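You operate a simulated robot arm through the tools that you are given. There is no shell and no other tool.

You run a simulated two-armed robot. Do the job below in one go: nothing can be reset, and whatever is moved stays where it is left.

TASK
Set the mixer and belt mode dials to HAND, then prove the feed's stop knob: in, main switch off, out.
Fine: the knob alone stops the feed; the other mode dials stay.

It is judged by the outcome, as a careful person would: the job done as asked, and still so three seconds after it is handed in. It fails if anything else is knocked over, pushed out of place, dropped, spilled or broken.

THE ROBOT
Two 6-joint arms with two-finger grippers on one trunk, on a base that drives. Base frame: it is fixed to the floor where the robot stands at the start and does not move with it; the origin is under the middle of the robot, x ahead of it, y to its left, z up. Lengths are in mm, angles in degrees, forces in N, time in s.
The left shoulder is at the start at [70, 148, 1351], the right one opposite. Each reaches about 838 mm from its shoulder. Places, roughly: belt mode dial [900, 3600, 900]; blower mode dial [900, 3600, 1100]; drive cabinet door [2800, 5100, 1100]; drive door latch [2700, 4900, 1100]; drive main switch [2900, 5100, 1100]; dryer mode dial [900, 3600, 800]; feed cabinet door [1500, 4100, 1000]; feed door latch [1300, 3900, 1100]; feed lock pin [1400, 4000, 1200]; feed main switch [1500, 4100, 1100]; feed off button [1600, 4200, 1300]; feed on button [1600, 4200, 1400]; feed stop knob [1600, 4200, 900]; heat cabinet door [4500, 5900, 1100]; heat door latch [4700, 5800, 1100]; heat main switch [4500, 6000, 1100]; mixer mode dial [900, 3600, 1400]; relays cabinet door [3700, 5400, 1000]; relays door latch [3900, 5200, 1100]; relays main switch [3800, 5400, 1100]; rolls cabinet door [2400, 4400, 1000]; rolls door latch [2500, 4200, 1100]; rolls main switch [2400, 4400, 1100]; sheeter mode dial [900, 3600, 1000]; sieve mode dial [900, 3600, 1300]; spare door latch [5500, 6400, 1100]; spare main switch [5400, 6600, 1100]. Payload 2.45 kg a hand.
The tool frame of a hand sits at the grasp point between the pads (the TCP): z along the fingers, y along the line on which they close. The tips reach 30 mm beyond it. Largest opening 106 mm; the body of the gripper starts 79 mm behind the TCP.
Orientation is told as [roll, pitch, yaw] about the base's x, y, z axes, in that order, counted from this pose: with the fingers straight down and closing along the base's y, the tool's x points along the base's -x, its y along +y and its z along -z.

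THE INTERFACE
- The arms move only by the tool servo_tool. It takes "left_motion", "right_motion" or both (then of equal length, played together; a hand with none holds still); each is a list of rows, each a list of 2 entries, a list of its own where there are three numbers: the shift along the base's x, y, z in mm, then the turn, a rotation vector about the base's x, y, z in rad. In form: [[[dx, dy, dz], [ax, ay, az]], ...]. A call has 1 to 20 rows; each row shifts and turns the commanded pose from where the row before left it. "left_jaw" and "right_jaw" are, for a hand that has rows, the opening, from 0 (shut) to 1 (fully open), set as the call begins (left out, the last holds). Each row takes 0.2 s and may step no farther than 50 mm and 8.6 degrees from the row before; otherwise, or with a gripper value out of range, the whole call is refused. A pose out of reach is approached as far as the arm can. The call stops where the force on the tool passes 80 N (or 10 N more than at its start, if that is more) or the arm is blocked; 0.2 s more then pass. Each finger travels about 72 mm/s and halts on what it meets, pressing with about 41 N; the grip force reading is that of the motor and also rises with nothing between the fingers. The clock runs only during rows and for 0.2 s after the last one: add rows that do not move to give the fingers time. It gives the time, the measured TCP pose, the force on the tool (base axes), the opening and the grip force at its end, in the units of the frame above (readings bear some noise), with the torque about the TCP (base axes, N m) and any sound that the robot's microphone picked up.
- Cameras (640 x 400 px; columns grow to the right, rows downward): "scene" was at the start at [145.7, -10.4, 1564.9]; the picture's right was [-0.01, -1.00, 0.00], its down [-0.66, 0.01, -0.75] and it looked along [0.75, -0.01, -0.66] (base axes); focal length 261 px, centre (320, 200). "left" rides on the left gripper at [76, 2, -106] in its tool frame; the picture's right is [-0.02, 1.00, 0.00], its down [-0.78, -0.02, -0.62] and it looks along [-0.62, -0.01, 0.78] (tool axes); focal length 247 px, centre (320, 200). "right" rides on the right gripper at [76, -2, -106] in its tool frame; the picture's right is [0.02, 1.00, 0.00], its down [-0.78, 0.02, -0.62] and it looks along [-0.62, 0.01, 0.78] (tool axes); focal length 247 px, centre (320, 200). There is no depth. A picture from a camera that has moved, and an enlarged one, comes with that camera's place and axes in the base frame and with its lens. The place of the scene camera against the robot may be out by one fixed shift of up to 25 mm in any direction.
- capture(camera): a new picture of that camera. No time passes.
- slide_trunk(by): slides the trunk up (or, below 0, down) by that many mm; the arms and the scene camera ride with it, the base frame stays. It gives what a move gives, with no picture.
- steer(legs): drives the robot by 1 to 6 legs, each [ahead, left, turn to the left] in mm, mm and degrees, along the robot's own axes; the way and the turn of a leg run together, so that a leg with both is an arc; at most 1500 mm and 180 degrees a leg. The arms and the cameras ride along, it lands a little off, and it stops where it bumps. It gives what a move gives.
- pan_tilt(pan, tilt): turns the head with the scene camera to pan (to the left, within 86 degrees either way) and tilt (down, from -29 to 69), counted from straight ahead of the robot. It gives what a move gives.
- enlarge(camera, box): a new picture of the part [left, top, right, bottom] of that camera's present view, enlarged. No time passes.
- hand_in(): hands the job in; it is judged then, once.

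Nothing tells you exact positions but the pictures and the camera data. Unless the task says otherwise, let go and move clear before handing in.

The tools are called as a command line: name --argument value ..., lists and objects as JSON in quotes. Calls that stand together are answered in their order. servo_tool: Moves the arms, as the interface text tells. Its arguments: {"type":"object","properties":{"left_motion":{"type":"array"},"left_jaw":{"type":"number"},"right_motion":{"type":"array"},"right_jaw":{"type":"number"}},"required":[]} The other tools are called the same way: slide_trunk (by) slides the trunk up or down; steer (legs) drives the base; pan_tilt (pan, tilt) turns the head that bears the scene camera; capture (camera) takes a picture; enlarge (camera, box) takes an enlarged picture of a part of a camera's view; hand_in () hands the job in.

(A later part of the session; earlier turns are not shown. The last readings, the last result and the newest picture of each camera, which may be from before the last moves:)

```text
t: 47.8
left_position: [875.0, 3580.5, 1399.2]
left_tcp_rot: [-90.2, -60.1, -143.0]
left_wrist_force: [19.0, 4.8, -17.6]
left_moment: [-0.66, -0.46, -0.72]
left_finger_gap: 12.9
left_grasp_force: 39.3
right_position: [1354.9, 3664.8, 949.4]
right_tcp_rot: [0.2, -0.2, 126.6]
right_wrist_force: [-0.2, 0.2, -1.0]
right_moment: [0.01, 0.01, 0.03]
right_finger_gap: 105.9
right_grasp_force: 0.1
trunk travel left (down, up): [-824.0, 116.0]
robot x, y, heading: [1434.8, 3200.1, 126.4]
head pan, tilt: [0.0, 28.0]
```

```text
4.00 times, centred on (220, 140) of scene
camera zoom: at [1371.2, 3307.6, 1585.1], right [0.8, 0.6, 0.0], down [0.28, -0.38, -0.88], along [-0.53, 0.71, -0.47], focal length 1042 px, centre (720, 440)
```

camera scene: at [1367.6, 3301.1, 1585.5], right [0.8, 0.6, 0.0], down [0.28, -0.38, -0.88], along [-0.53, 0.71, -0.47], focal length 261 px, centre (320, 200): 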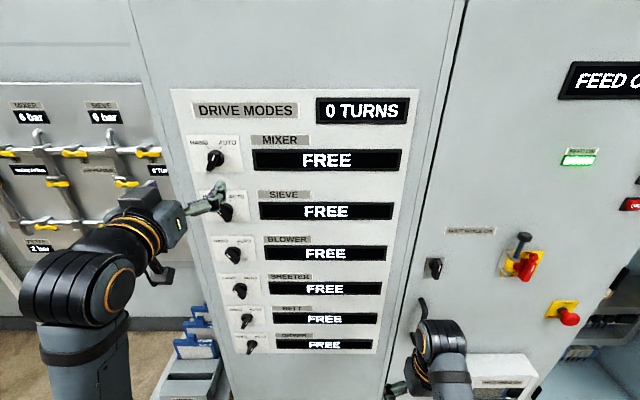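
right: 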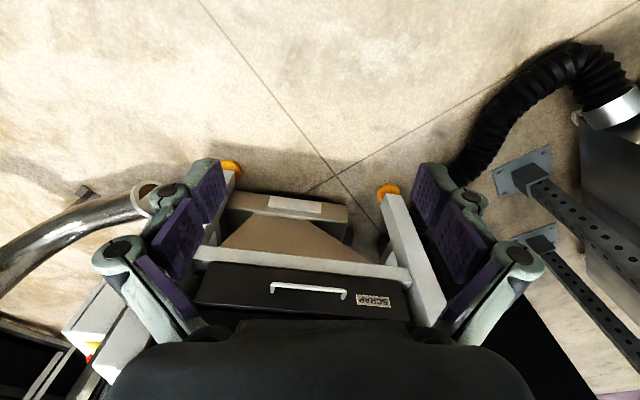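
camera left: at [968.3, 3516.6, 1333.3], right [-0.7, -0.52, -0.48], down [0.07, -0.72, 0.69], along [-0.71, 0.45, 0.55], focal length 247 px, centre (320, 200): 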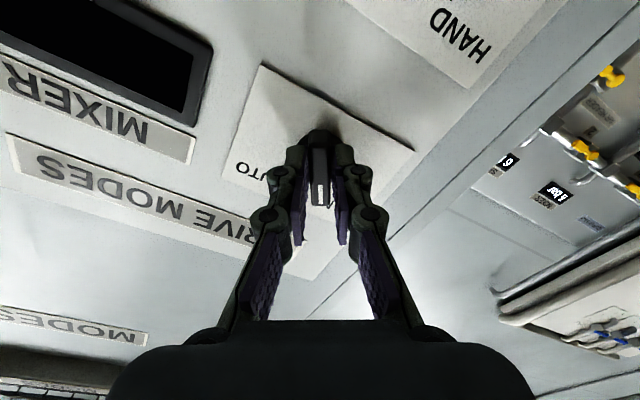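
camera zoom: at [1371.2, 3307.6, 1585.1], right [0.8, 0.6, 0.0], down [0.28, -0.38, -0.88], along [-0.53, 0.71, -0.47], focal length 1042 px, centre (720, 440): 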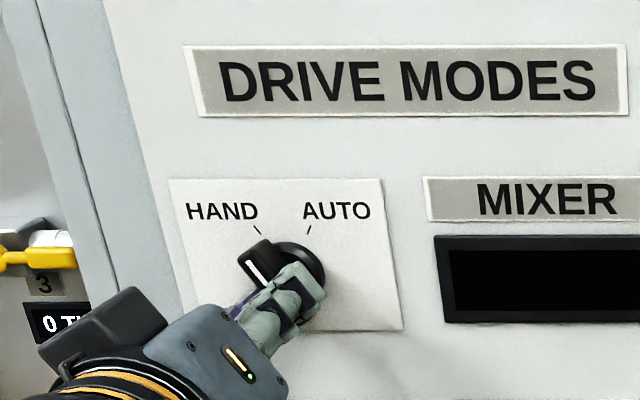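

The knob looks set to HAND with a modest side force. I'll open the fingers and check.

servo_tool --left_motion '[[[0, 0, 0], [0, 0, 0]], [[0, 0, 0], [0, 0, 0]], [[0, 0, 0], [0, 0, 0]]]' --left_jaw 0.5

capture --camera "left"

enlarge --camera "scene" --box '[140, 90, 300, 190]'

```text
t: 48.6
left_position: [870.8, 3575.6, 1400.1]
left_tcp_rot: [-90.5, -60.1, -142.7]
left_wrist_force: [-1.4, -0.1, -0.2]
left_moment: [0.01, -0.01, 0.0]
left_finger_gap: 52.7
left_grasp_force: 0.0
right_position: [1352.7, 3662.0, 951.0]
right_tcp_rot: [0.0, -0.2, 126.6]
right_wrist_force: [-0.4, -0.1, -0.5]
right_moment: [-0.02, -0.01, -0.02]
right_finger_gap: 105.8
right_grasp_force: 0.0
trunk travel left (down, up): [-824.0, 116.0]
robot x, y, heading: [1441.4, 3203.0, 126.6]
head pan, tilt: [0.0, 28.0]
```

```text
taken
camera left: at [963.1, 3512.0, 1333.3], right [-0.7, -0.52, -0.48], down [0.07, -0.73, 0.68], along [-0.71, 0.45, 0.55], focal length 247 px, centre (320, 200)
```

left: 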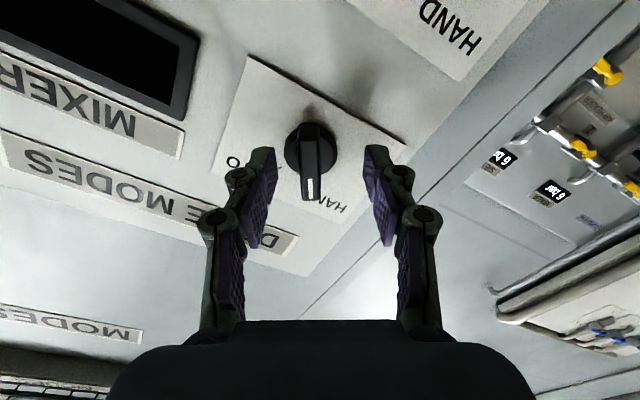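

```text
4.00 times, centred on (220, 140) of scene
camera zoom: at [1365.6, 3302.6, 1585.3], right [0.8, 0.6, 0.0], down [0.28, -0.38, -0.88], along [-0.53, 0.71, -0.47], focal length 1042 px, centre (720, 440)
```

zoom: 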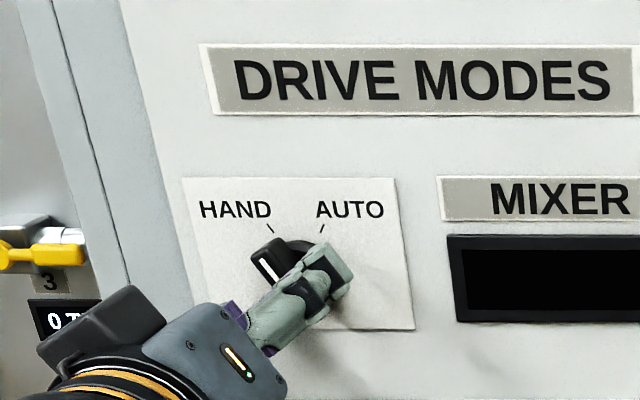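

Mixer's pointer now sits at HAND. I'll back off 90 mm, roll to +30° again, and read the displays before lowering to the belt dial.

servo_tool --left_motion '[[[18, -24, 0], [0, 0, 0]], [[18, -24, 0], [0, 0, 0]], [[18, -24, 0], [0, 0, 0]], [[0, 0, 0], [-0.0785, 0.1049, 0]], [[0, 0, 0], [-0.0785, 0.1049, 0]], [[0, 0, 0], [-0.0785, 0.1049, 0]], [[0, 0, 0], [-0.0785, 0.1049, 0]], [[0, 0, 0], [-0.0785, 0.1049, 0]], [[0, 0, 0], [-0.0785, 0.1049, 0]], [[0, 0, 0], [-0.0785, 0.1049, 0]], [[0, 0, 0], [-0.0785, 0.1049, 0]]]'

capture --camera "scene"

enlarge --camera "scene" --box '[160, 80, 420, 242]'

```text
t: 51.0
left_position: [924.8, 3504.0, 1400.6]
left_tcp_rot: [90.2, -59.7, 36.5]
left_wrist_force: [-0.4, 0.0, 0.2]
left_moment: [0.03, -0.01, -0.01]
left_finger_gap: 52.8
left_grasp_force: 0.1
right_position: [1352.4, 3663.0, 951.4]
right_tcp_rot: [-0.1, -0.2, 126.6]
right_wrist_force: [0.3, -0.4, 0.6]
right_moment: [0.02, -0.04, 0.01]
right_finger_gap: 106.1
right_grasp_force: 0.1
trunk travel left (down, up): [-824.0, 116.0]
robot x, y, heading: [1440.3, 3196.3, 126.5]
head pan, tilt: [0.0, 28.0]
```

```text
taken
camera scene: at [1366.2, 3303.1, 1585.3], right [0.8, 0.6, 0.0], down [0.28, -0.38, -0.88], along [-0.53, 0.71, -0.47], focal length 261 px, centre (320, 200)
```

scene: 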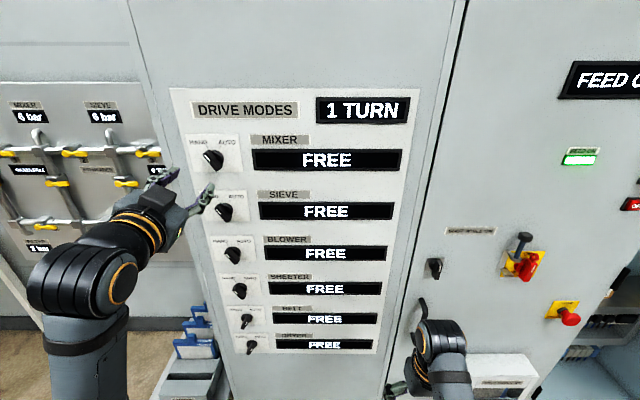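

```text
2.46 times, centred on (290, 161) of scene
camera zoom: at [1366.2, 3303.1, 1585.3], right [0.8, 0.6, 0.0], down [0.28, -0.38, -0.88], along [-0.53, 0.71, -0.47], focal length 642 px, centre (394, 296)
```

zoom: 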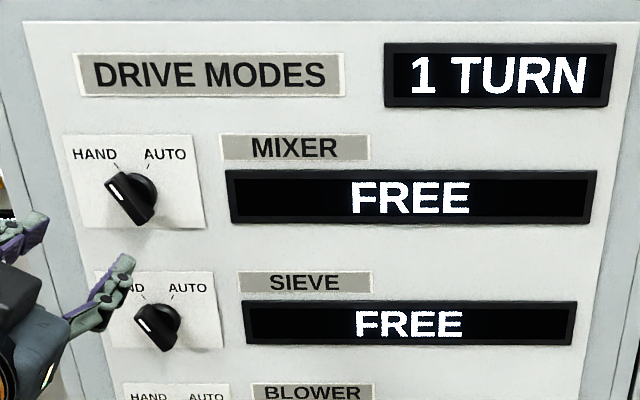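

The counter reads "1 TURN" and mixer is at HAND like its neighbors. I'll lower the trunk 300 and the hand a further 220 to face the belt dial (z≈880).

slide_trunk --by -300

servo_tool --left_motion '[[[0, 0, -44], [0, 0, 0]], [[0, 0, -44], [0, 0, 0]], [[0, 0, -44], [0, 0, 0]], [[0, 0, -44], [0, 0, 0]], [[1.6, 1.2, -44], [0, 0, 0]], [[0, 0, 0], [0, 0, 0]]]'

capture --camera "left"

capture --camera "scene"

```text
t: 54.0
left_position: [924.5, 3503.3, 1100.1]
left_tcp_rot: [90.2, -59.7, 36.4]
left_wrist_force: [-0.5, -0.6, 0.0]
left_moment: [-0.01, -0.02, 0.0]
left_finger_gap: 53.3
left_grasp_force: 0.0
right_position: [1353.3, 3662.2, 650.7]
right_tcp_rot: [0.0, -0.3, 126.6]
right_wrist_force: [0.2, 0.3, -0.3]
right_moment: [0.02, -0.04, 0.0]
right_finger_gap: 106.0
right_grasp_force: 0.1
trunk travel left (down, up): [-524.0, 416.0]
robot x, y, heading: [1438.4, 3201.1, 126.8]
head pan, tilt: [0.0, 28.0]
```

```text
t: 55.4
left_position: [926.6, 3504.7, 881.4]
left_tcp_rot: [90.2, -59.9, 36.5]
left_wrist_force: [0.1, -0.9, -0.3]
left_moment: [0.01, 0.03, -0.01]
left_finger_gap: 52.9
left_grasp_force: 0.0
right_position: [1352.1, 3661.9, 650.9]
right_tcp_rot: [-0.1, -0.3, 126.6]
right_wrist_force: [0.5, 0.8, -0.4]
right_moment: [0.03, 0.01, -0.01]
right_finger_gap: 106.1
right_grasp_force: 0.1
trunk travel left (down, up): [-524.0, 416.0]
robot x, y, heading: [1440.9, 3198.9, 126.9]
head pan, tilt: [0.0, 28.0]
```

```text
taken
camera left: at [958.5, 3395.1, 815.9], right [-0.68, -0.51, 0.52], down [0.7, -0.26, 0.67], along [-0.21, 0.82, 0.53], focal length 247 px, centre (320, 200)
```

left: 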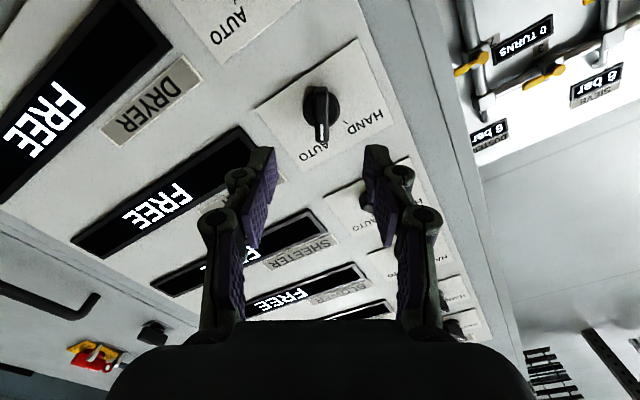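

```text
taken
camera scene: at [1366.3, 3303.0, 1285.3], right [0.8, 0.6, 0.0], down [0.28, -0.38, -0.88], along [-0.53, 0.71, -0.47], focal length 261 px, centre (320, 200)
```

scene: 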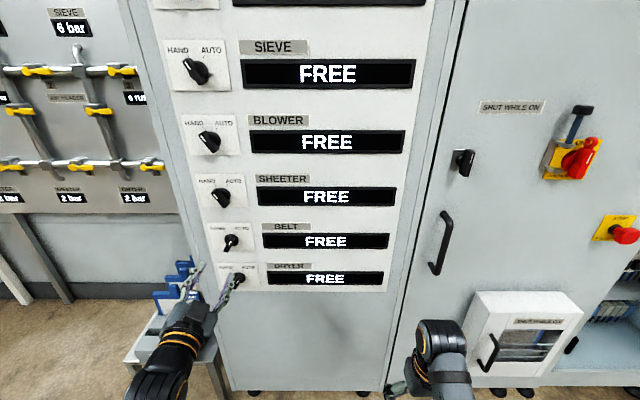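

The belt dial is in view at AUTO (the DRYER dial is above it in this upside-down picture). I'll zoom to measure its offset.

enlarge --camera "left" --box '[256, 60, 384, 140]'

```text
5.00 times, centred on (320, 100) of left
camera zoom: at [958.5, 3395.1, 815.9], right [-0.68, -0.51, 0.52], down [0.7, -0.26, 0.67], along [-0.21, 0.82, 0.53], focal length 1235 px, centre (320, 700)
```

zoom: 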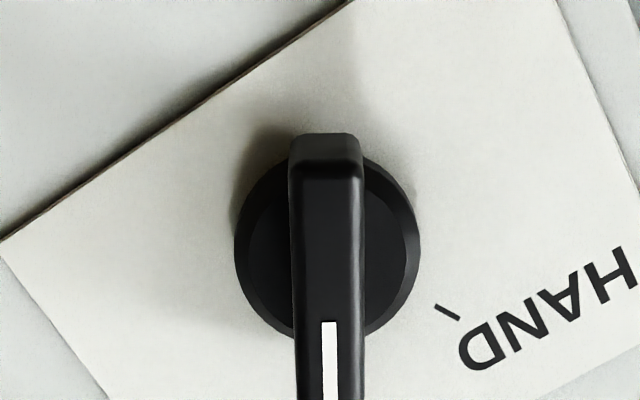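

The belt pivot is about 5 mm above the tool axis. I'll correct that, advance 75 mm, and check.

servo_tool --left_motion '[[[0, 0, 5.4], [0, 0, 0]], [[-22.5, 30, 0], [0, 0, 0]], [[-22.5, 30, 0], [0, 0, 0]], [[0, 0, 0], [0, 0, 0]]]'

enlarge --camera "left" --box '[224, 80, 416, 200]'

enlarge --camera "scene" --box '[140, 190, 300, 290]'

```text
t: 56.4
left_position: [881.1, 3565.1, 887.0]
left_tcp_rot: [90.3, -59.8, 36.4]
left_wrist_force: [0.5, -0.8, 0.4]
left_moment: [-0.03, -0.01, 0.01]
left_finger_gap: 53.0
left_grasp_force: 0.0
right_position: [1352.3, 3662.3, 651.5]
right_tcp_rot: [0.0, -0.3, 126.6]
right_wrist_force: [-0.1, -0.7, -0.1]
right_moment: [0.0, 0.0, 0.01]
right_finger_gap: 106.1
right_grasp_force: 0.0
trunk travel left (down, up): [-524.0, 416.0]
robot x, y, heading: [1438.3, 3200.5, 126.6]
head pan, tilt: [0.0, 28.0]
```

```text
3.33 times, centred on (320, 140) of left
camera zoom: at [912.8, 3455.3, 821.1], right [-0.68, -0.51, 0.52], down [0.7, -0.26, 0.67], along [-0.21, 0.82, 0.53], focal length 823 px, centre (320, 400)
```

zoom: 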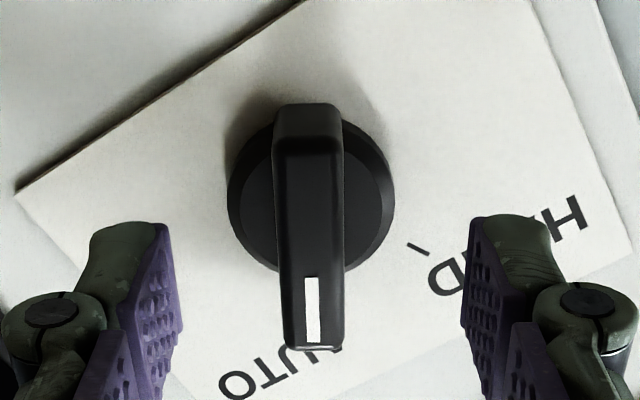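

```text
4.00 times, centred on (220, 240) of scene
camera zoom: at [1366.5, 3302.7, 1285.3], right [0.8, 0.6, 0.0], down [0.28, -0.38, -0.88], along [-0.53, 0.71, -0.47], focal length 1042 px, centre (720, 40)
```

zoom: 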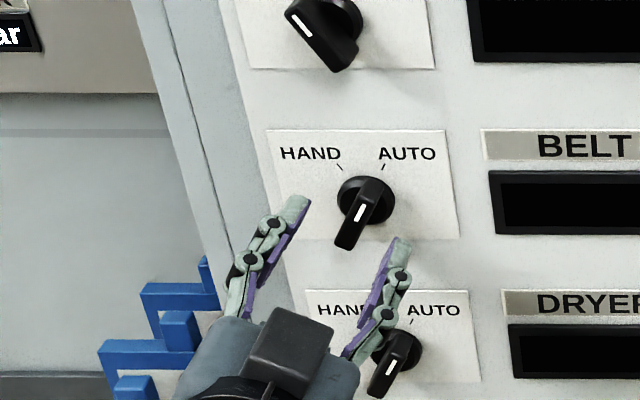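

It's well centered. I'll advance 17 mm more and close on the belt knob.

servo_tool --left_motion '[[[-10.2, 13.6, 0.5], [0, 0, 0]], [[0, 0, 0], [0, 0, 0]]]'

servo_tool --left_motion '[[[0, 0, 0], [0, 0, 0]], [[0, 0, 0], [0, 0, 0]], [[0, 0, 0], [0, 0, 0]]]' --left_jaw 0.05

capture --camera "left"

```text
t: 57.0
left_position: [872.0, 3578.2, 886.5]
left_tcp_rot: [90.4, -59.8, 36.4]
left_wrist_force: [-0.1, 0.1, 0.3]
left_moment: [0.0, 0.02, -0.01]
left_finger_gap: 52.9
left_grasp_force: 0.1
right_position: [1352.3, 3663.1, 651.5]
right_tcp_rot: [0.0, -0.3, 126.6]
right_wrist_force: [0.0, -1.0, 0.4]
right_moment: [-0.01, 0.01, -0.02]
right_finger_gap: 106.1
right_grasp_force: 0.3
trunk travel left (down, up): [-524.0, 416.0]
robot x, y, heading: [1435.6, 3196.7, 126.5]
head pan, tilt: [0.0, 28.0]
```

```text
t: 57.8
left_position: [872.4, 3580.1, 885.8]
left_tcp_rot: [89.9, -59.8, 36.6]
left_wrist_force: [8.2, 3.2, -4.5]
left_moment: [0.03, -0.16, -0.34]
left_finger_gap: 12.8
left_grasp_force: 39.4
right_position: [1354.4, 3664.3, 650.4]
right_tcp_rot: [0.1, -0.2, 126.5]
right_wrist_force: [-0.5, 0.5, 0.2]
right_moment: [0.02, 0.01, 0.02]
right_finger_gap: 106.0
right_grasp_force: 0.0
trunk travel left (down, up): [-524.0, 416.0]
robot x, y, heading: [1439.5, 3198.3, 126.8]
head pan, tilt: [0.0, 28.0]
```

```text
taken
camera left: at [903.6, 3469.9, 820.4], right [-0.69, -0.51, 0.52], down [0.7, -0.26, 0.67], along [-0.21, 0.82, 0.53], focal length 247 px, centre (320, 200)
```

left: 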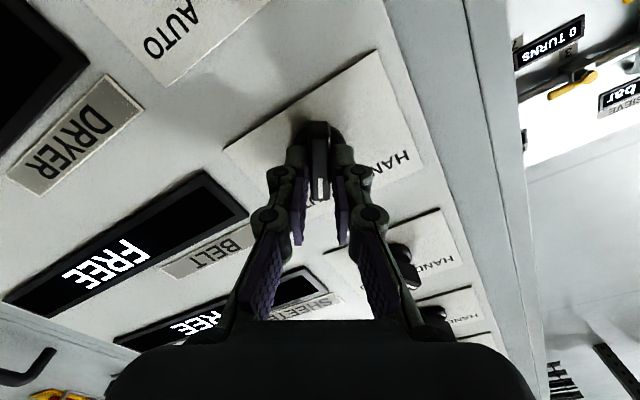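

The belt knob is gripped, with the BELT label and display beside it. I'll turn it 60° counterclockwise.

servo_tool --left_motion '[[[0, 0, 0], [0.0785, -0.1049, 0]], [[0, 0, 0], [0.0785, -0.1049, 0]], [[0, 0, 0], [0.0785, -0.1049, 0]], [[0, 0, 0], [0.0785, -0.1049, 0]], [[0, 0, 0], [0.0785, -0.1049, 0]], [[0, 0, 0], [0.0785, -0.1049, 0]], [[0, 0, 0], [0.0785, -0.1049, 0]], [[0, 0, 0], [0.0785, -0.1049, 0]], [[0, 0, 0], [0, 0, 0]]]'

servo_tool --left_motion '[[[0, 0, 0], [0, 0, 0]], [[0, 0, 0], [0, 0, 0]], [[0, 0, 0], [0, 0, 0]]]' --left_jaw 0.5

capture --camera "left"

capture --camera "scene"

```text
t: 59.8
left_position: [871.6, 3580.2, 885.6]
left_tcp_rot: [-90.0, -60.1, -143.1]
left_wrist_force: [21.3, 0.6, -16.9]
left_moment: [-0.54, -0.38, -0.58]
left_finger_gap: 12.7
left_grasp_force: 39.4
right_position: [1353.5, 3663.8, 650.1]
right_tcp_rot: [0.1, -0.2, 126.6]
right_wrist_force: [1.0, 0.0, -0.6]
right_moment: [0.0, 0.01, 0.04]
right_finger_gap: 106.0
right_grasp_force: 0.0
trunk travel left (down, up): [-524.0, 416.0]
robot x, y, heading: [1435.9, 3197.4, 126.6]
head pan, tilt: [0.0, 28.0]
```

```text
t: 60.6
left_position: [870.5, 3579.4, 887.7]
left_tcp_rot: [-90.6, -60.1, -142.7]
left_wrist_force: [1.2, -1.1, 0.7]
left_moment: [-0.01, 0.02, 0.0]
left_finger_gap: 53.1
left_grasp_force: 0.1
right_position: [1352.9, 3662.4, 651.6]
right_tcp_rot: [0.1, -0.2, 126.7]
right_wrist_force: [0.4, -0.6, 0.0]
right_moment: [0.02, -0.01, -0.02]
right_finger_gap: 106.2
right_grasp_force: 0.1
trunk travel left (down, up): [-524.0, 416.0]
robot x, y, heading: [1442.3, 3199.4, 126.7]
head pan, tilt: [0.0, 28.0]
```

```text
taken
camera left: at [964.0, 3515.1, 819.5], right [-0.7, -0.52, -0.48], down [0.07, -0.73, 0.68], along [-0.71, 0.45, 0.55], focal length 247 px, centre (320, 200)
```

left: 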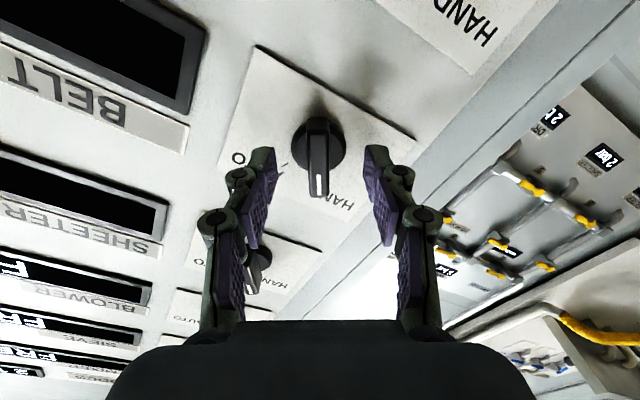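

```text
taken
camera scene: at [1366.2, 3303.1, 1285.3], right [0.8, 0.6, 0.0], down [0.28, -0.38, -0.88], along [-0.53, 0.71, -0.47], focal length 261 px, centre (320, 200)
```

scene: 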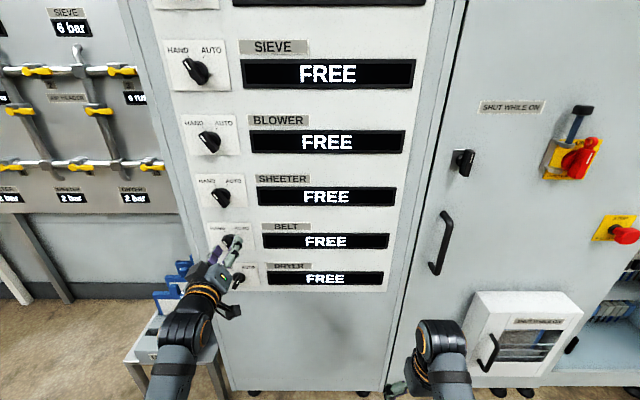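

Belt is at HAND too. I'll retreat the hand, raise the trunk back, and check the displays from a clear view.

servo_tool --left_motion '[[[18, -24, 0], [0, 0, 0]], [[18, -24, 0], [0, 0, 0]], [[18, -24, 0], [0, 0, 0]], [[24, -32, 0], [0, 0, 0]], [[24, -32, 0], [0, 0, 0]], [[0, 0, 0], [-0.0785, 0.1049, 0]], [[0, 0, 0], [-0.0785, 0.1049, 0]], [[0, 0, 0], [-0.0785, 0.1049, 0]], [[0, 0, 0], [-0.0785, 0.1049, 0]], [[-20, -15, 0], [0, 0, 0]], [[-30, -22, 0], [0, 0, 0]], [[-30, -22, 0], [0, 0, 0]]]'

slide_trunk --by 150

capture --camera "scene"

enlarge --camera "scene" --box '[160, 40, 420, 202]'

enlarge --camera "scene" --box '[160, 160, 420, 322]'

```text
t: 63.2
left_position: [943.0, 3420.2, 886.6]
left_tcp_rot: [145.4, -89.7, -18.7]
left_wrist_force: [0.1, 0.4, 0.2]
left_moment: [0.0, -0.01, -0.01]
left_finger_gap: 53.2
left_grasp_force: 0.1
left hand out of reach, approached as far as the arm can: row 11, 12
right_position: [1353.5, 3662.8, 652.1]
right_tcp_rot: [0.1, -0.2, 126.7]
right_wrist_force: [-0.5, 0.2, 1.1]
right_moment: [0.02, 0.0, 0.03]
right_finger_gap: 106.1
right_grasp_force: 0.1
trunk travel left (down, up): [-524.0, 416.0]
robot x, y, heading: [1440.8, 3199.7, 126.6]
head pan, tilt: [0.0, 28.0]
```

```text
t: 65.0
left_position: [943.1, 3420.2, 1036.5]
left_tcp_rot: [138.5, -89.7, -11.9]
left_wrist_force: [0.5, 0.4, 0.5]
left_moment: [-0.01, 0.0, -0.02]
left_finger_gap: 52.8
left_grasp_force: 0.1
right_position: [1352.9, 3662.4, 800.6]
right_tcp_rot: [-0.1, -0.2, 126.5]
right_wrist_force: [0.2, -0.1, -0.1]
right_moment: [-0.01, 0.0, 0.03]
right_finger_gap: 106.2
right_grasp_force: 0.1
trunk travel left (down, up): [-674.0, 266.0]
robot x, y, heading: [1442.5, 3199.6, 126.8]
head pan, tilt: [0.0, 28.0]
```

```text
taken
camera scene: at [1366.1, 3303.1, 1435.2], right [0.8, 0.6, 0.0], down [0.28, -0.38, -0.88], along [-0.53, 0.71, -0.47], focal length 261 px, centre (320, 200)
```

scene: 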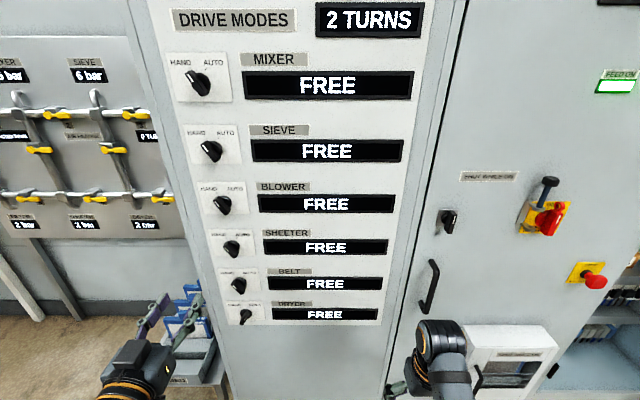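

```text
2.46 times, centred on (290, 121) of scene
camera zoom: at [1366.1, 3303.1, 1435.2], right [0.8, 0.6, 0.0], down [0.28, -0.38, -0.88], along [-0.53, 0.71, -0.47], focal length 642 px, centre (394, 394)
```

zoom: 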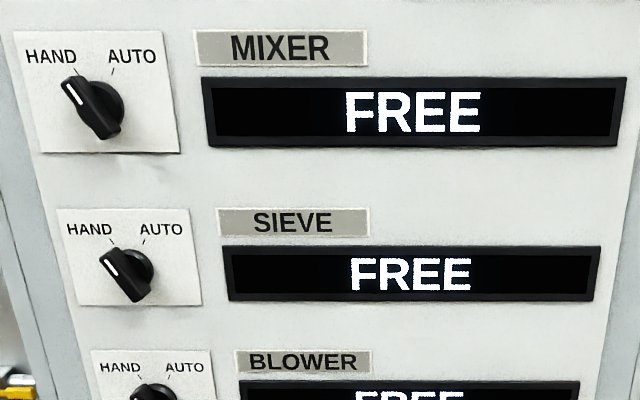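

```text
2.46 times, centred on (290, 241) of scene
camera zoom: at [1366.1, 3303.1, 1435.2], right [0.8, 0.6, 0.0], down [0.28, -0.38, -0.88], along [-0.53, 0.71, -0.47], focal length 642 px, centre (394, 99)
```

zoom: 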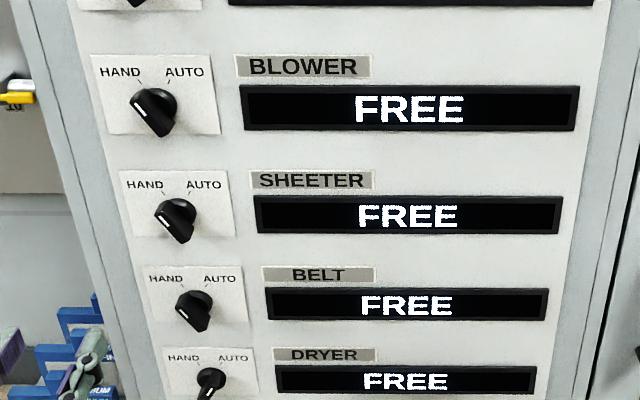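

Both asked dials are at HAND, dryer is still AUTO, and the counter reads 2 turns. Next is the feed door: I'll look right to check for obstacles such as the open door before moving.

pan_tilt --pan -55 --tilt 25

capture --camera "scene"

```text
t: 66.2
left_position: [942.4, 3420.7, 1037.5]
left_tcp_rot: [139.3, -89.8, -12.5]
left_wrist_force: [-0.3, 0.9, 0.1]
left_moment: [-0.03, -0.02, 0.02]
left_finger_gap: 53.3
left_grasp_force: 0.1
right_position: [1352.3, 3662.5, 799.7]
right_tcp_rot: [0.0, -0.2, 126.6]
right_wrist_force: [-0.5, -0.2, 0.4]
right_moment: [0.01, -0.01, 0.02]
right_finger_gap: 106.2
right_grasp_force: 0.1
trunk travel left (down, up): [-674.0, 266.0]
robot x, y, heading: [1441.4, 3197.5, 126.8]
head pan, tilt: [-55.0, 25.0]
```

```text
taken
camera scene: at [1449.6, 3317.3, 1440.1], right [0.95, -0.31, 0.0], down [-0.13, -0.4, -0.91], along [0.29, 0.86, -0.42], focal length 261 px, centre (320, 200)
```

scene: 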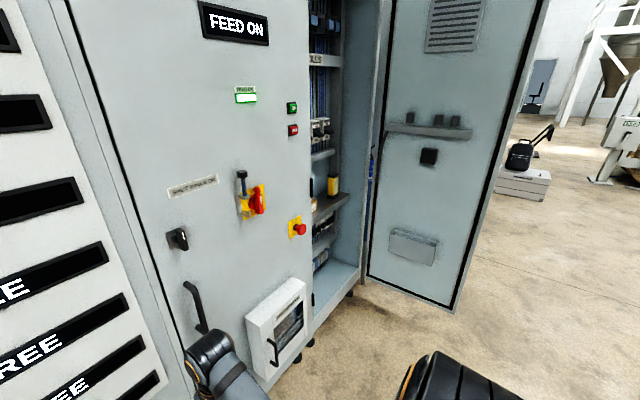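

The open door to the right stands at s≈4640, well clear of the area in front of the feed door. I'll back off 200, shift right 460, then pitch the right hand forward.

steer --legs '[[-200, 0, 0], [0, -460, 0]]'

servo_tool --right_motion '[[[-4.8, 6.4, 30], [0.1144, 0.0855, 0]], [[-4.8, 6.4, 30], [0.1144, 0.0855, 0]], [[-4.8, 6.4, 30], [0.1144, 0.0855, 0]], [[-4.8, 6.4, 30], [0.1144, 0.0855, 0]], [[-4.8, 6.4, 30], [0.1144, 0.0855, 0]], [[-4.8, 6.4, 30], [0.1144, 0.0855, 0]], [[-4.8, 6.4, 20], [0.1144, 0.0855, 0]], [[-4.8, 6.4, 20], [0.1144, 0.0855, 0]], [[-4.8, 6.4, 20], [0.1144, 0.0855, 0]], [[-4.8, 6.4, 20], [0.1144, 0.0855, 0]], [[-4.8, 6.4, 20], [0.1144, 0.0855, 0]], [[0, 0, 0], [0, 0, 0]]]'

pan_tilt --pan -10 --tilt 25

capture --camera "scene"

capture --camera "right"

```text
t: 70.2
left_position: [1431.1, 3533.0, 1035.8]
left_tcp_rot: [137.8, -89.7, -11.1]
left_wrist_force: [0.6, 0.2, -0.6]
left_moment: [0.0, -0.02, 0.02]
left_finger_gap: 52.7
left_grasp_force: 0.0
right_position: [1841.4, 3775.8, 801.2]
right_tcp_rot: [0.0, -0.2, 126.6]
right_wrist_force: [-0.3, -0.3, 0.1]
right_moment: [-0.03, -0.01, 0.01]
right_finger_gap: 106.2
right_grasp_force: 0.0
trunk travel left (down, up): [-674.0, 266.0]
robot x, y, heading: [1927.3, 3311.2, 126.5]
head pan, tilt: [-55.0, 25.0]
```

```text
t: 72.8
left_position: [1431.6, 3534.6, 1036.6]
left_tcp_rot: [138.8, -89.7, -12.3]
left_wrist_force: [-0.3, 0.5, 0.0]
left_moment: [0.0, -0.02, -0.02]
left_finger_gap: 53.2
left_grasp_force: 0.0
right_position: [1782.1, 3853.0, 1076.5]
right_tcp_rot: [137.7, -89.7, -11.0]
right_wrist_force: [-0.4, 0.1, -0.2]
right_moment: [0.02, -0.01, 0.0]
right_finger_gap: 105.8
right_grasp_force: 0.0
right hand out of reach, approached as far as the arm can: row 7, 8
trunk travel left (down, up): [-674.0, 266.0]
robot x, y, heading: [1927.5, 3311.7, 126.5]
head pan, tilt: [-55.0, 25.0]
```

```text
t: 73.9
left_position: [1431.6, 3534.6, 1036.2]
left_tcp_rot: [137.7, -89.7, -11.1]
left_wrist_force: [-0.3, 0.4, -0.1]
left_moment: [0.04, -0.02, 0.01]
left_finger_gap: 52.6
left_grasp_force: 0.1
right_position: [1781.6, 3853.2, 1076.5]
right_tcp_rot: [127.0, -89.7, -0.2]
right_wrist_force: [-1.2, 0.1, -0.9]
right_moment: [0.0, 0.01, -0.02]
right_finger_gap: 106.2
right_grasp_force: 0.1
trunk travel left (down, up): [-674.0, 266.0]
robot x, y, heading: [1928.4, 3313.0, 126.6]
head pan, tilt: [-10.0, 25.0]
```

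```text
taken
camera scene: at [1867.8, 3425.7, 1440.1], right [0.89, 0.45, 0.0], down [0.19, -0.38, -0.91], along [-0.4, 0.81, -0.42], focal length 261 px, centre (320, 200)
```

scene: 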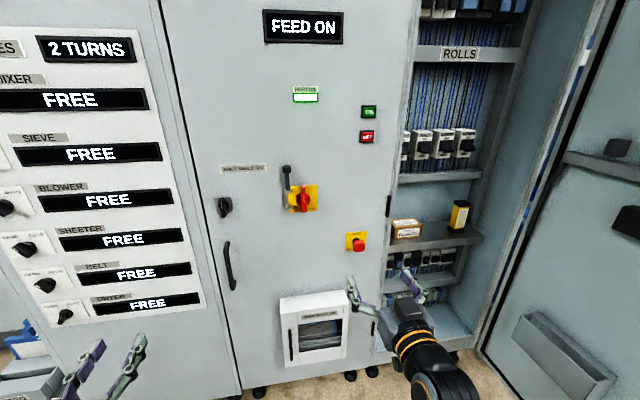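

```text
taken
camera right: at [1846.7, 3770.5, 999.8], right [-0.8, -0.6, -0.02], down [0.36, -0.51, 0.78], along [-0.48, 0.62, 0.62], focal length 247 px, centre (320, 200)
```

right: 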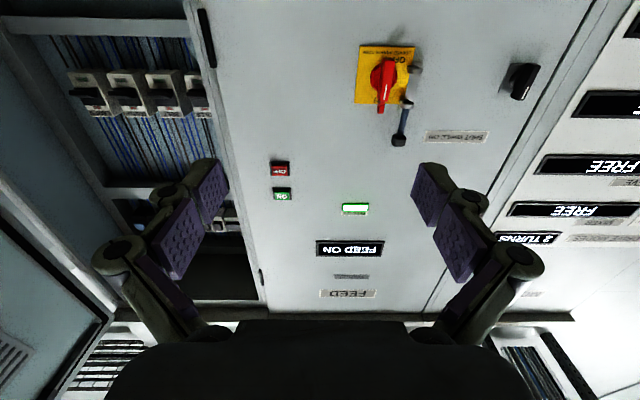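

The feed door is in front now. I'll zoom in on the stop knob's label and the main switch.

enlarge --camera "scene" --box '[325, 215, 389, 255]'

enlarge --camera "scene" --box '[264, 155, 344, 220]'

enlarge --camera "right" --box '[330, 30, 458, 110]'

```text
10.00 times, centred on (357, 235) of scene
camera zoom: at [1867.8, 3425.7, 1440.1], right [0.89, 0.45, 0.0], down [0.19, -0.38, -0.91], along [-0.4, 0.81, -0.42], focal length 2606 px, centre (-50, -150)
```

zoom: 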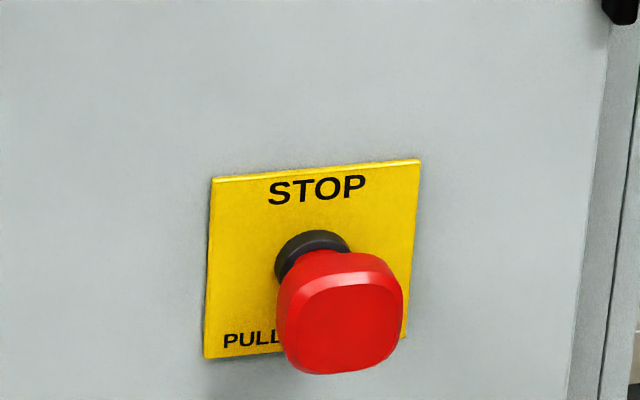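

```text
6.15 times, centred on (304, 188) of scene
camera zoom: at [1867.8, 3425.7, 1440.1], right [0.89, 0.45, 0.0], down [0.19, -0.38, -0.91], along [-0.4, 0.81, -0.42], focal length 1604 px, centre (418, 277)
```

zoom: 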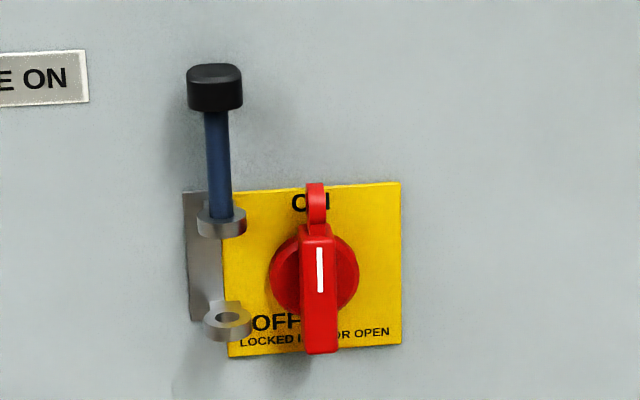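

```text
5.00 times, centred on (394, 70) of right
camera zoom: at [1846.7, 3770.5, 999.8], right [-0.8, -0.6, -0.02], down [0.36, -0.51, 0.78], along [-0.48, 0.62, 0.62], focal length 1235 px, centre (-50, 850)
```

zoom: 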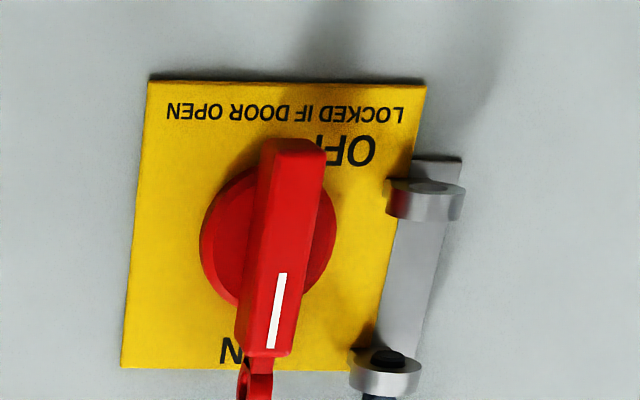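

The stop knob's plate says "PULL…" and the switch's OFF is to the left, where its eye meets the hasp. The pin is parked in the upper ear only and should stay untouched. I'll drive ahead 200 to work range.

steer --legs '[[200, 0, 0]]'

servo_tool --right_motion '[[[17, 12.8, -40], [0, 0, 0]], [[17, 12.8, -40], [0, 0, 0]], [[17, 12.8, -40], [0, 0, 0]], [[17, 12.8, -40], [0, 0, 0]], [[0, 0, 0], [0, 0, 0]]]'

capture --camera "right"

capture --camera "scene"

```text
t: 75.5
left_position: [1312.7, 3692.7, 1036.0]
left_tcp_rot: [136.7, -89.6, -10.0]
left_wrist_force: [-0.1, 0.0, -0.8]
left_moment: [-0.01, 0.03, 0.0]
left_finger_gap: 53.0
left_grasp_force: 0.1
right_position: [1664.5, 4014.8, 1076.3]
right_tcp_rot: [125.3, -89.6, 1.5]
right_wrist_force: [-0.6, 0.2, 0.5]
right_moment: [0.04, 0.05, -0.01]
right_finger_gap: 105.8
right_grasp_force: 0.1
trunk travel left (down, up): [-674.0, 266.0]
robot x, y, heading: [1809.5, 3473.1, 126.4]
head pan, tilt: [-10.0, 25.0]
```

```text
t: 76.7
left_position: [1313.7, 3692.5, 1036.0]
left_tcp_rot: [145.8, -89.7, -19.2]
left_wrist_force: [-0.9, 0.0, -0.8]
left_moment: [-0.02, -0.02, 0.0]
left_finger_gap: 52.9
left_grasp_force: 0.2
right_position: [1730.0, 4062.8, 916.2]
right_tcp_rot: [127.8, -89.8, -1.0]
right_wrist_force: [-0.4, 0.4, -0.2]
right_moment: [-0.01, 0.0, -0.02]
right_finger_gap: 105.9
right_grasp_force: 0.1
trunk travel left (down, up): [-674.0, 266.0]
robot x, y, heading: [1808.1, 3472.2, 126.5]
head pan, tilt: [-10.0, 25.0]
```

```text
taken
camera right: at [1795.2, 3979.1, 839.3], right [-0.8, -0.6, -0.02], down [0.36, -0.51, 0.78], along [-0.48, 0.62, 0.62], focal length 247 px, centre (320, 200)
```

right: 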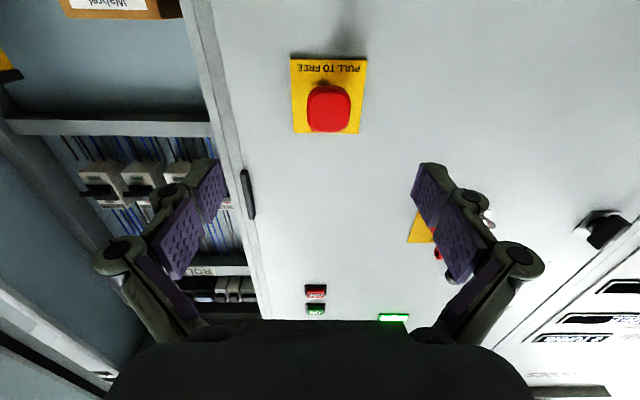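

```text
taken
camera scene: at [1749.2, 3583.8, 1440.1], right [0.89, 0.45, 0.0], down [0.19, -0.38, -0.91], along [-0.41, 0.81, -0.42], focal length 261 px, centre (320, 200)
```

scene: 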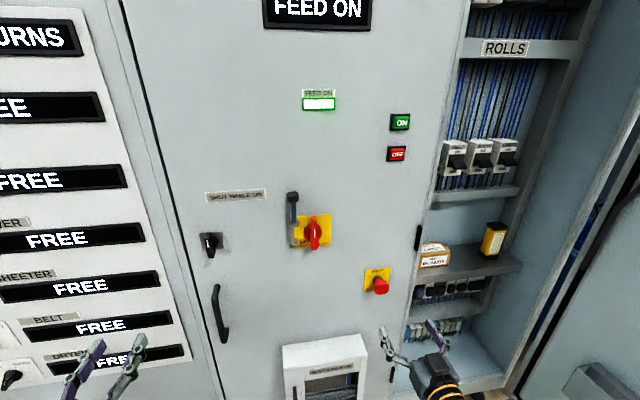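

The label reads "PULL TO FREE". I'll zoom for alignment with the knob.

enlarge --camera "right" --box '[266, 50, 394, 130]'

enlarge --camera "scene" --box '[330, 250, 458, 330]'

```text
5.00 times, centred on (330, 90) of right
camera zoom: at [1795.2, 3979.1, 839.3], right [-0.8, -0.6, -0.02], down [0.36, -0.51, 0.78], along [-0.48, 0.62, 0.62], focal length 1235 px, centre (270, 750)
```

zoom: 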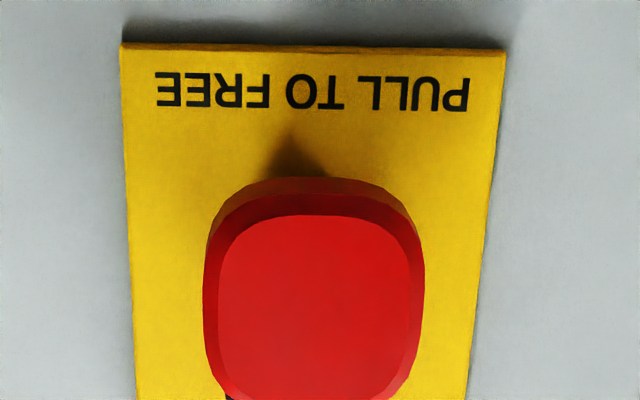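

```text
5.00 times, centred on (394, 290) of scene
camera zoom: at [1749.2, 3583.8, 1440.1], right [0.89, 0.45, 0.0], down [0.19, -0.38, -0.91], along [-0.41, 0.81, -0.42], focal length 1303 px, centre (-50, -250)
```

zoom: 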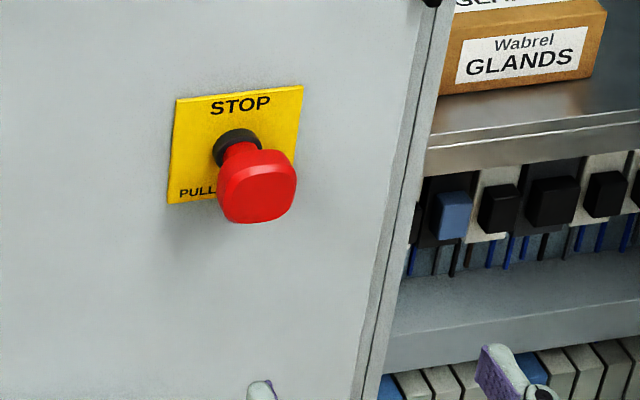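

The knob face is centered at s≈3813, z≈918.5, n≈2348 and about 40 mm wide. I'll shut the fingers, align, and come up short of the face before pressing.

servo_tool --right_motion '[[[-5, -3.8, 2.3], [0, 0, 0]], [[0, 0, 0], [0, 0, 0]], [[0, 0, 0], [0, 0, 0]], [[0, 0, 0], [0, 0, 0]], [[-24, 32, 0], [0, 0, 0]], [[-24, 32, 0], [0, 0, 0]], [[0, 0, 0], [0, 0, 0]]]' --right_jaw 0

capture --camera "right"

enlarge --camera "scene" --box '[320, 250, 448, 330]'

```text
t: 78.3
left_position: [1314.0, 3692.9, 1035.9]
left_tcp_rot: [143.6, -89.8, -16.8]
left_wrist_force: [0.2, 1.1, 0.3]
left_moment: [0.0, -0.04, 0.0]
left_finger_gap: 52.9
left_grasp_force: 0.1
right_position: [1679.7, 4123.5, 919.2]
right_tcp_rot: [137.5, -89.7, -10.7]
right_wrist_force: [-0.8, 0.1, 0.5]
right_moment: [0.0, 0.01, 0.01]
right_finger_gap: 0.0
right_grasp_force: 28.6
trunk travel left (down, up): [-674.0, 266.0]
robot x, y, heading: [1812.0, 3471.2, 126.7]
head pan, tilt: [-10.0, 25.0]
```

```text
taken
camera right: at [1744.0, 4039.8, 842.0], right [-0.8, -0.6, -0.02], down [0.36, -0.51, 0.78], along [-0.48, 0.62, 0.62], focal length 247 px, centre (320, 200)
```

right: 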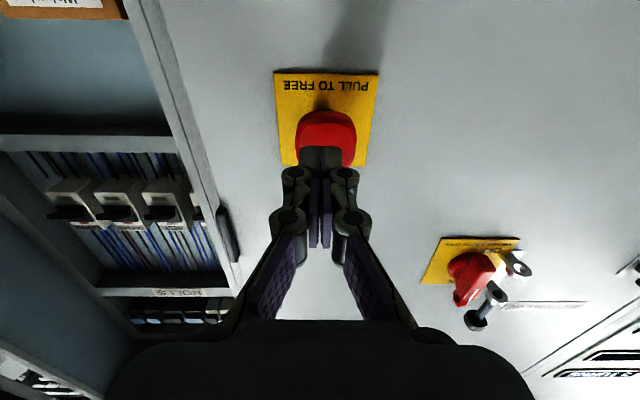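

```text
5.00 times, centred on (384, 290) of scene
camera zoom: at [1750.9, 3583.6, 1440.2], right [0.89, 0.45, 0.0], down [0.19, -0.38, -0.91], along [-0.41, 0.81, -0.42], focal length 1303 px, centre (0, -250)
```

zoom: 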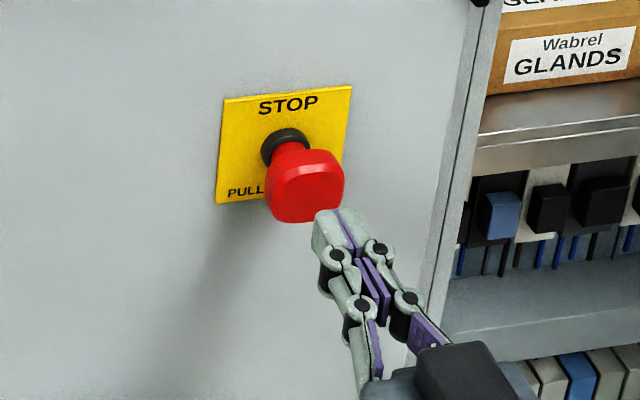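

The closed fingertips are aimed at the knob, about 3 mm to the right. I'll correct and press in with small steps, watching the force.

servo_tool --right_motion '[[[-8.4, 6.2, 0], [0, 0, 0]], [[-4.8, 6.4, 0], [0, 0, 0]], [[-2.4, 3.2, 0], [0, 0, 0]], [[-2.4, 3.2, 0], [0, 0, 0]], [[0, 0, 0], [0, 0, 0]]]'

capture --camera "scene"

enlarge --camera "scene" --box '[320, 250, 448, 330]'

```text
t: 79.5
left_position: [1314.5, 3693.0, 1037.6]
left_tcp_rot: [142.3, -89.8, -15.9]
left_wrist_force: [0.5, 0.2, -0.4]
left_moment: [-0.02, -0.02, 0.0]
left_finger_gap: 53.1
left_grasp_force: 0.0
right_position: [1660.9, 4143.0, 919.8]
right_tcp_rot: [128.0, -89.6, -1.1]
right_wrist_force: [2.3, -3.4, -0.4]
right_moment: [-0.05, -0.02, 0.0]
right_finger_gap: 5.7
right_grasp_force: 28.6
trunk travel left (down, up): [-674.0, 266.0]
robot x, y, heading: [1810.1, 3470.3, 126.4]
head pan, tilt: [-10.0, 25.0]
```

```text
taken
camera scene: at [1750.5, 3583.8, 1440.1], right [0.89, 0.45, 0.0], down [0.19, -0.38, -0.91], along [-0.41, 0.81, -0.42], focal length 261 px, centre (320, 200)
```

scene: 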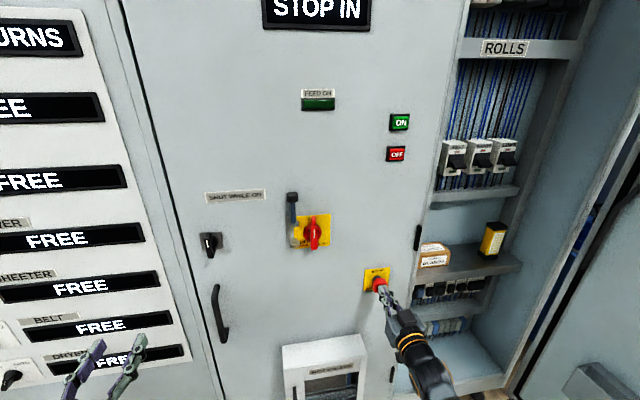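

```text
5.00 times, centred on (384, 290) of scene
camera zoom: at [1750.5, 3583.8, 1440.1], right [0.89, 0.45, 0.0], down [0.19, -0.38, -0.91], along [-0.41, 0.81, -0.42], focal length 1303 px, centre (0, -250)
```

zoom: 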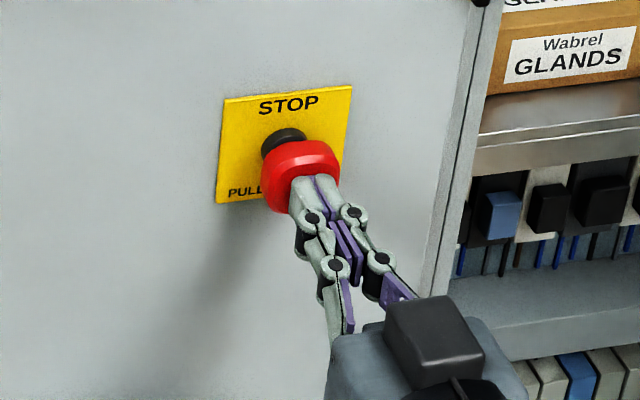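

The display now reads "STOP IN" and the FEED ON lamp is out. I'll back off and check that the knob stays latched.

servo_tool --right_motion '[[[6, -8, 0], [0, 0, 0]], [[18, -24, 0], [0, 0, 0]], [[24, -32, 0], [0, 0, 0]], [[0, 0, 0], [0, 0, 0]]]'

capture --camera "scene"

enlarge --camera "scene" --box '[320, 250, 448, 330]'

capture --camera "right"

```text
t: 80.5
left_position: [1313.3, 3692.2, 1036.4]
left_tcp_rot: [129.8, -89.8, -3.1]
left_wrist_force: [0.4, -0.4, -0.1]
left_moment: [0.01, -0.02, -0.02]
left_finger_gap: 52.9
left_grasp_force: 0.1
right_position: [1708.6, 4081.0, 917.7]
right_tcp_rot: [120.9, -89.6, 5.9]
right_wrist_force: [-0.8, -0.3, 0.0]
right_moment: [0.03, -0.01, 0.0]
right_finger_gap: 0.2
right_grasp_force: 28.3
trunk travel left (down, up): [-674.0, 266.0]
robot x, y, heading: [1810.2, 3468.7, 126.5]
head pan, tilt: [-10.0, 25.0]
```

```text
taken
camera scene: at [1749.0, 3585.3, 1439.9], right [0.89, 0.45, 0.0], down [0.19, -0.38, -0.91], along [-0.41, 0.81, -0.42], focal length 261 px, centre (320, 200)
```

scene: 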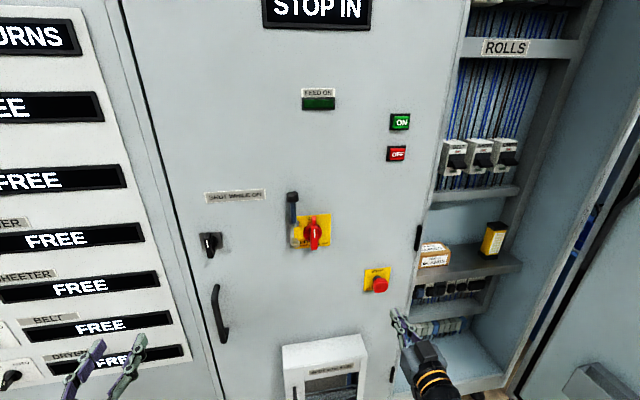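

```text
5.00 times, centred on (384, 290) of scene
camera zoom: at [1749.0, 3585.3, 1439.9], right [0.89, 0.45, 0.0], down [0.19, -0.38, -0.91], along [-0.41, 0.81, -0.42], focal length 1303 px, centre (0, -250)
```

zoom: 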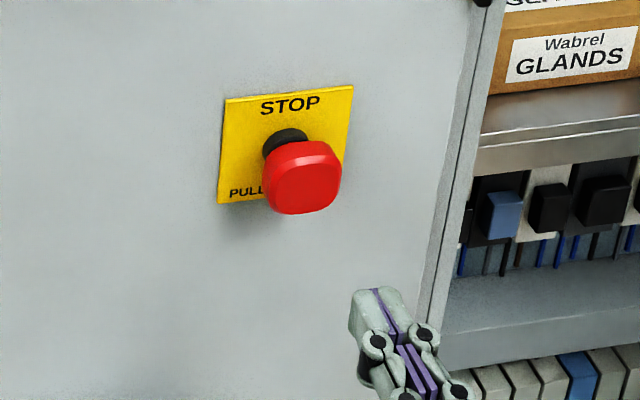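

```text
taken
camera right: at [1773.0, 3996.2, 841.4], right [-0.8, -0.6, -0.02], down [0.36, -0.51, 0.78], along [-0.48, 0.62, 0.62], focal length 247 px, centre (320, 200)
```

right: 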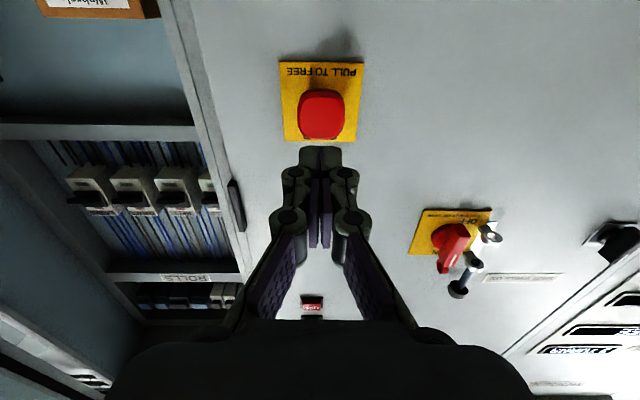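

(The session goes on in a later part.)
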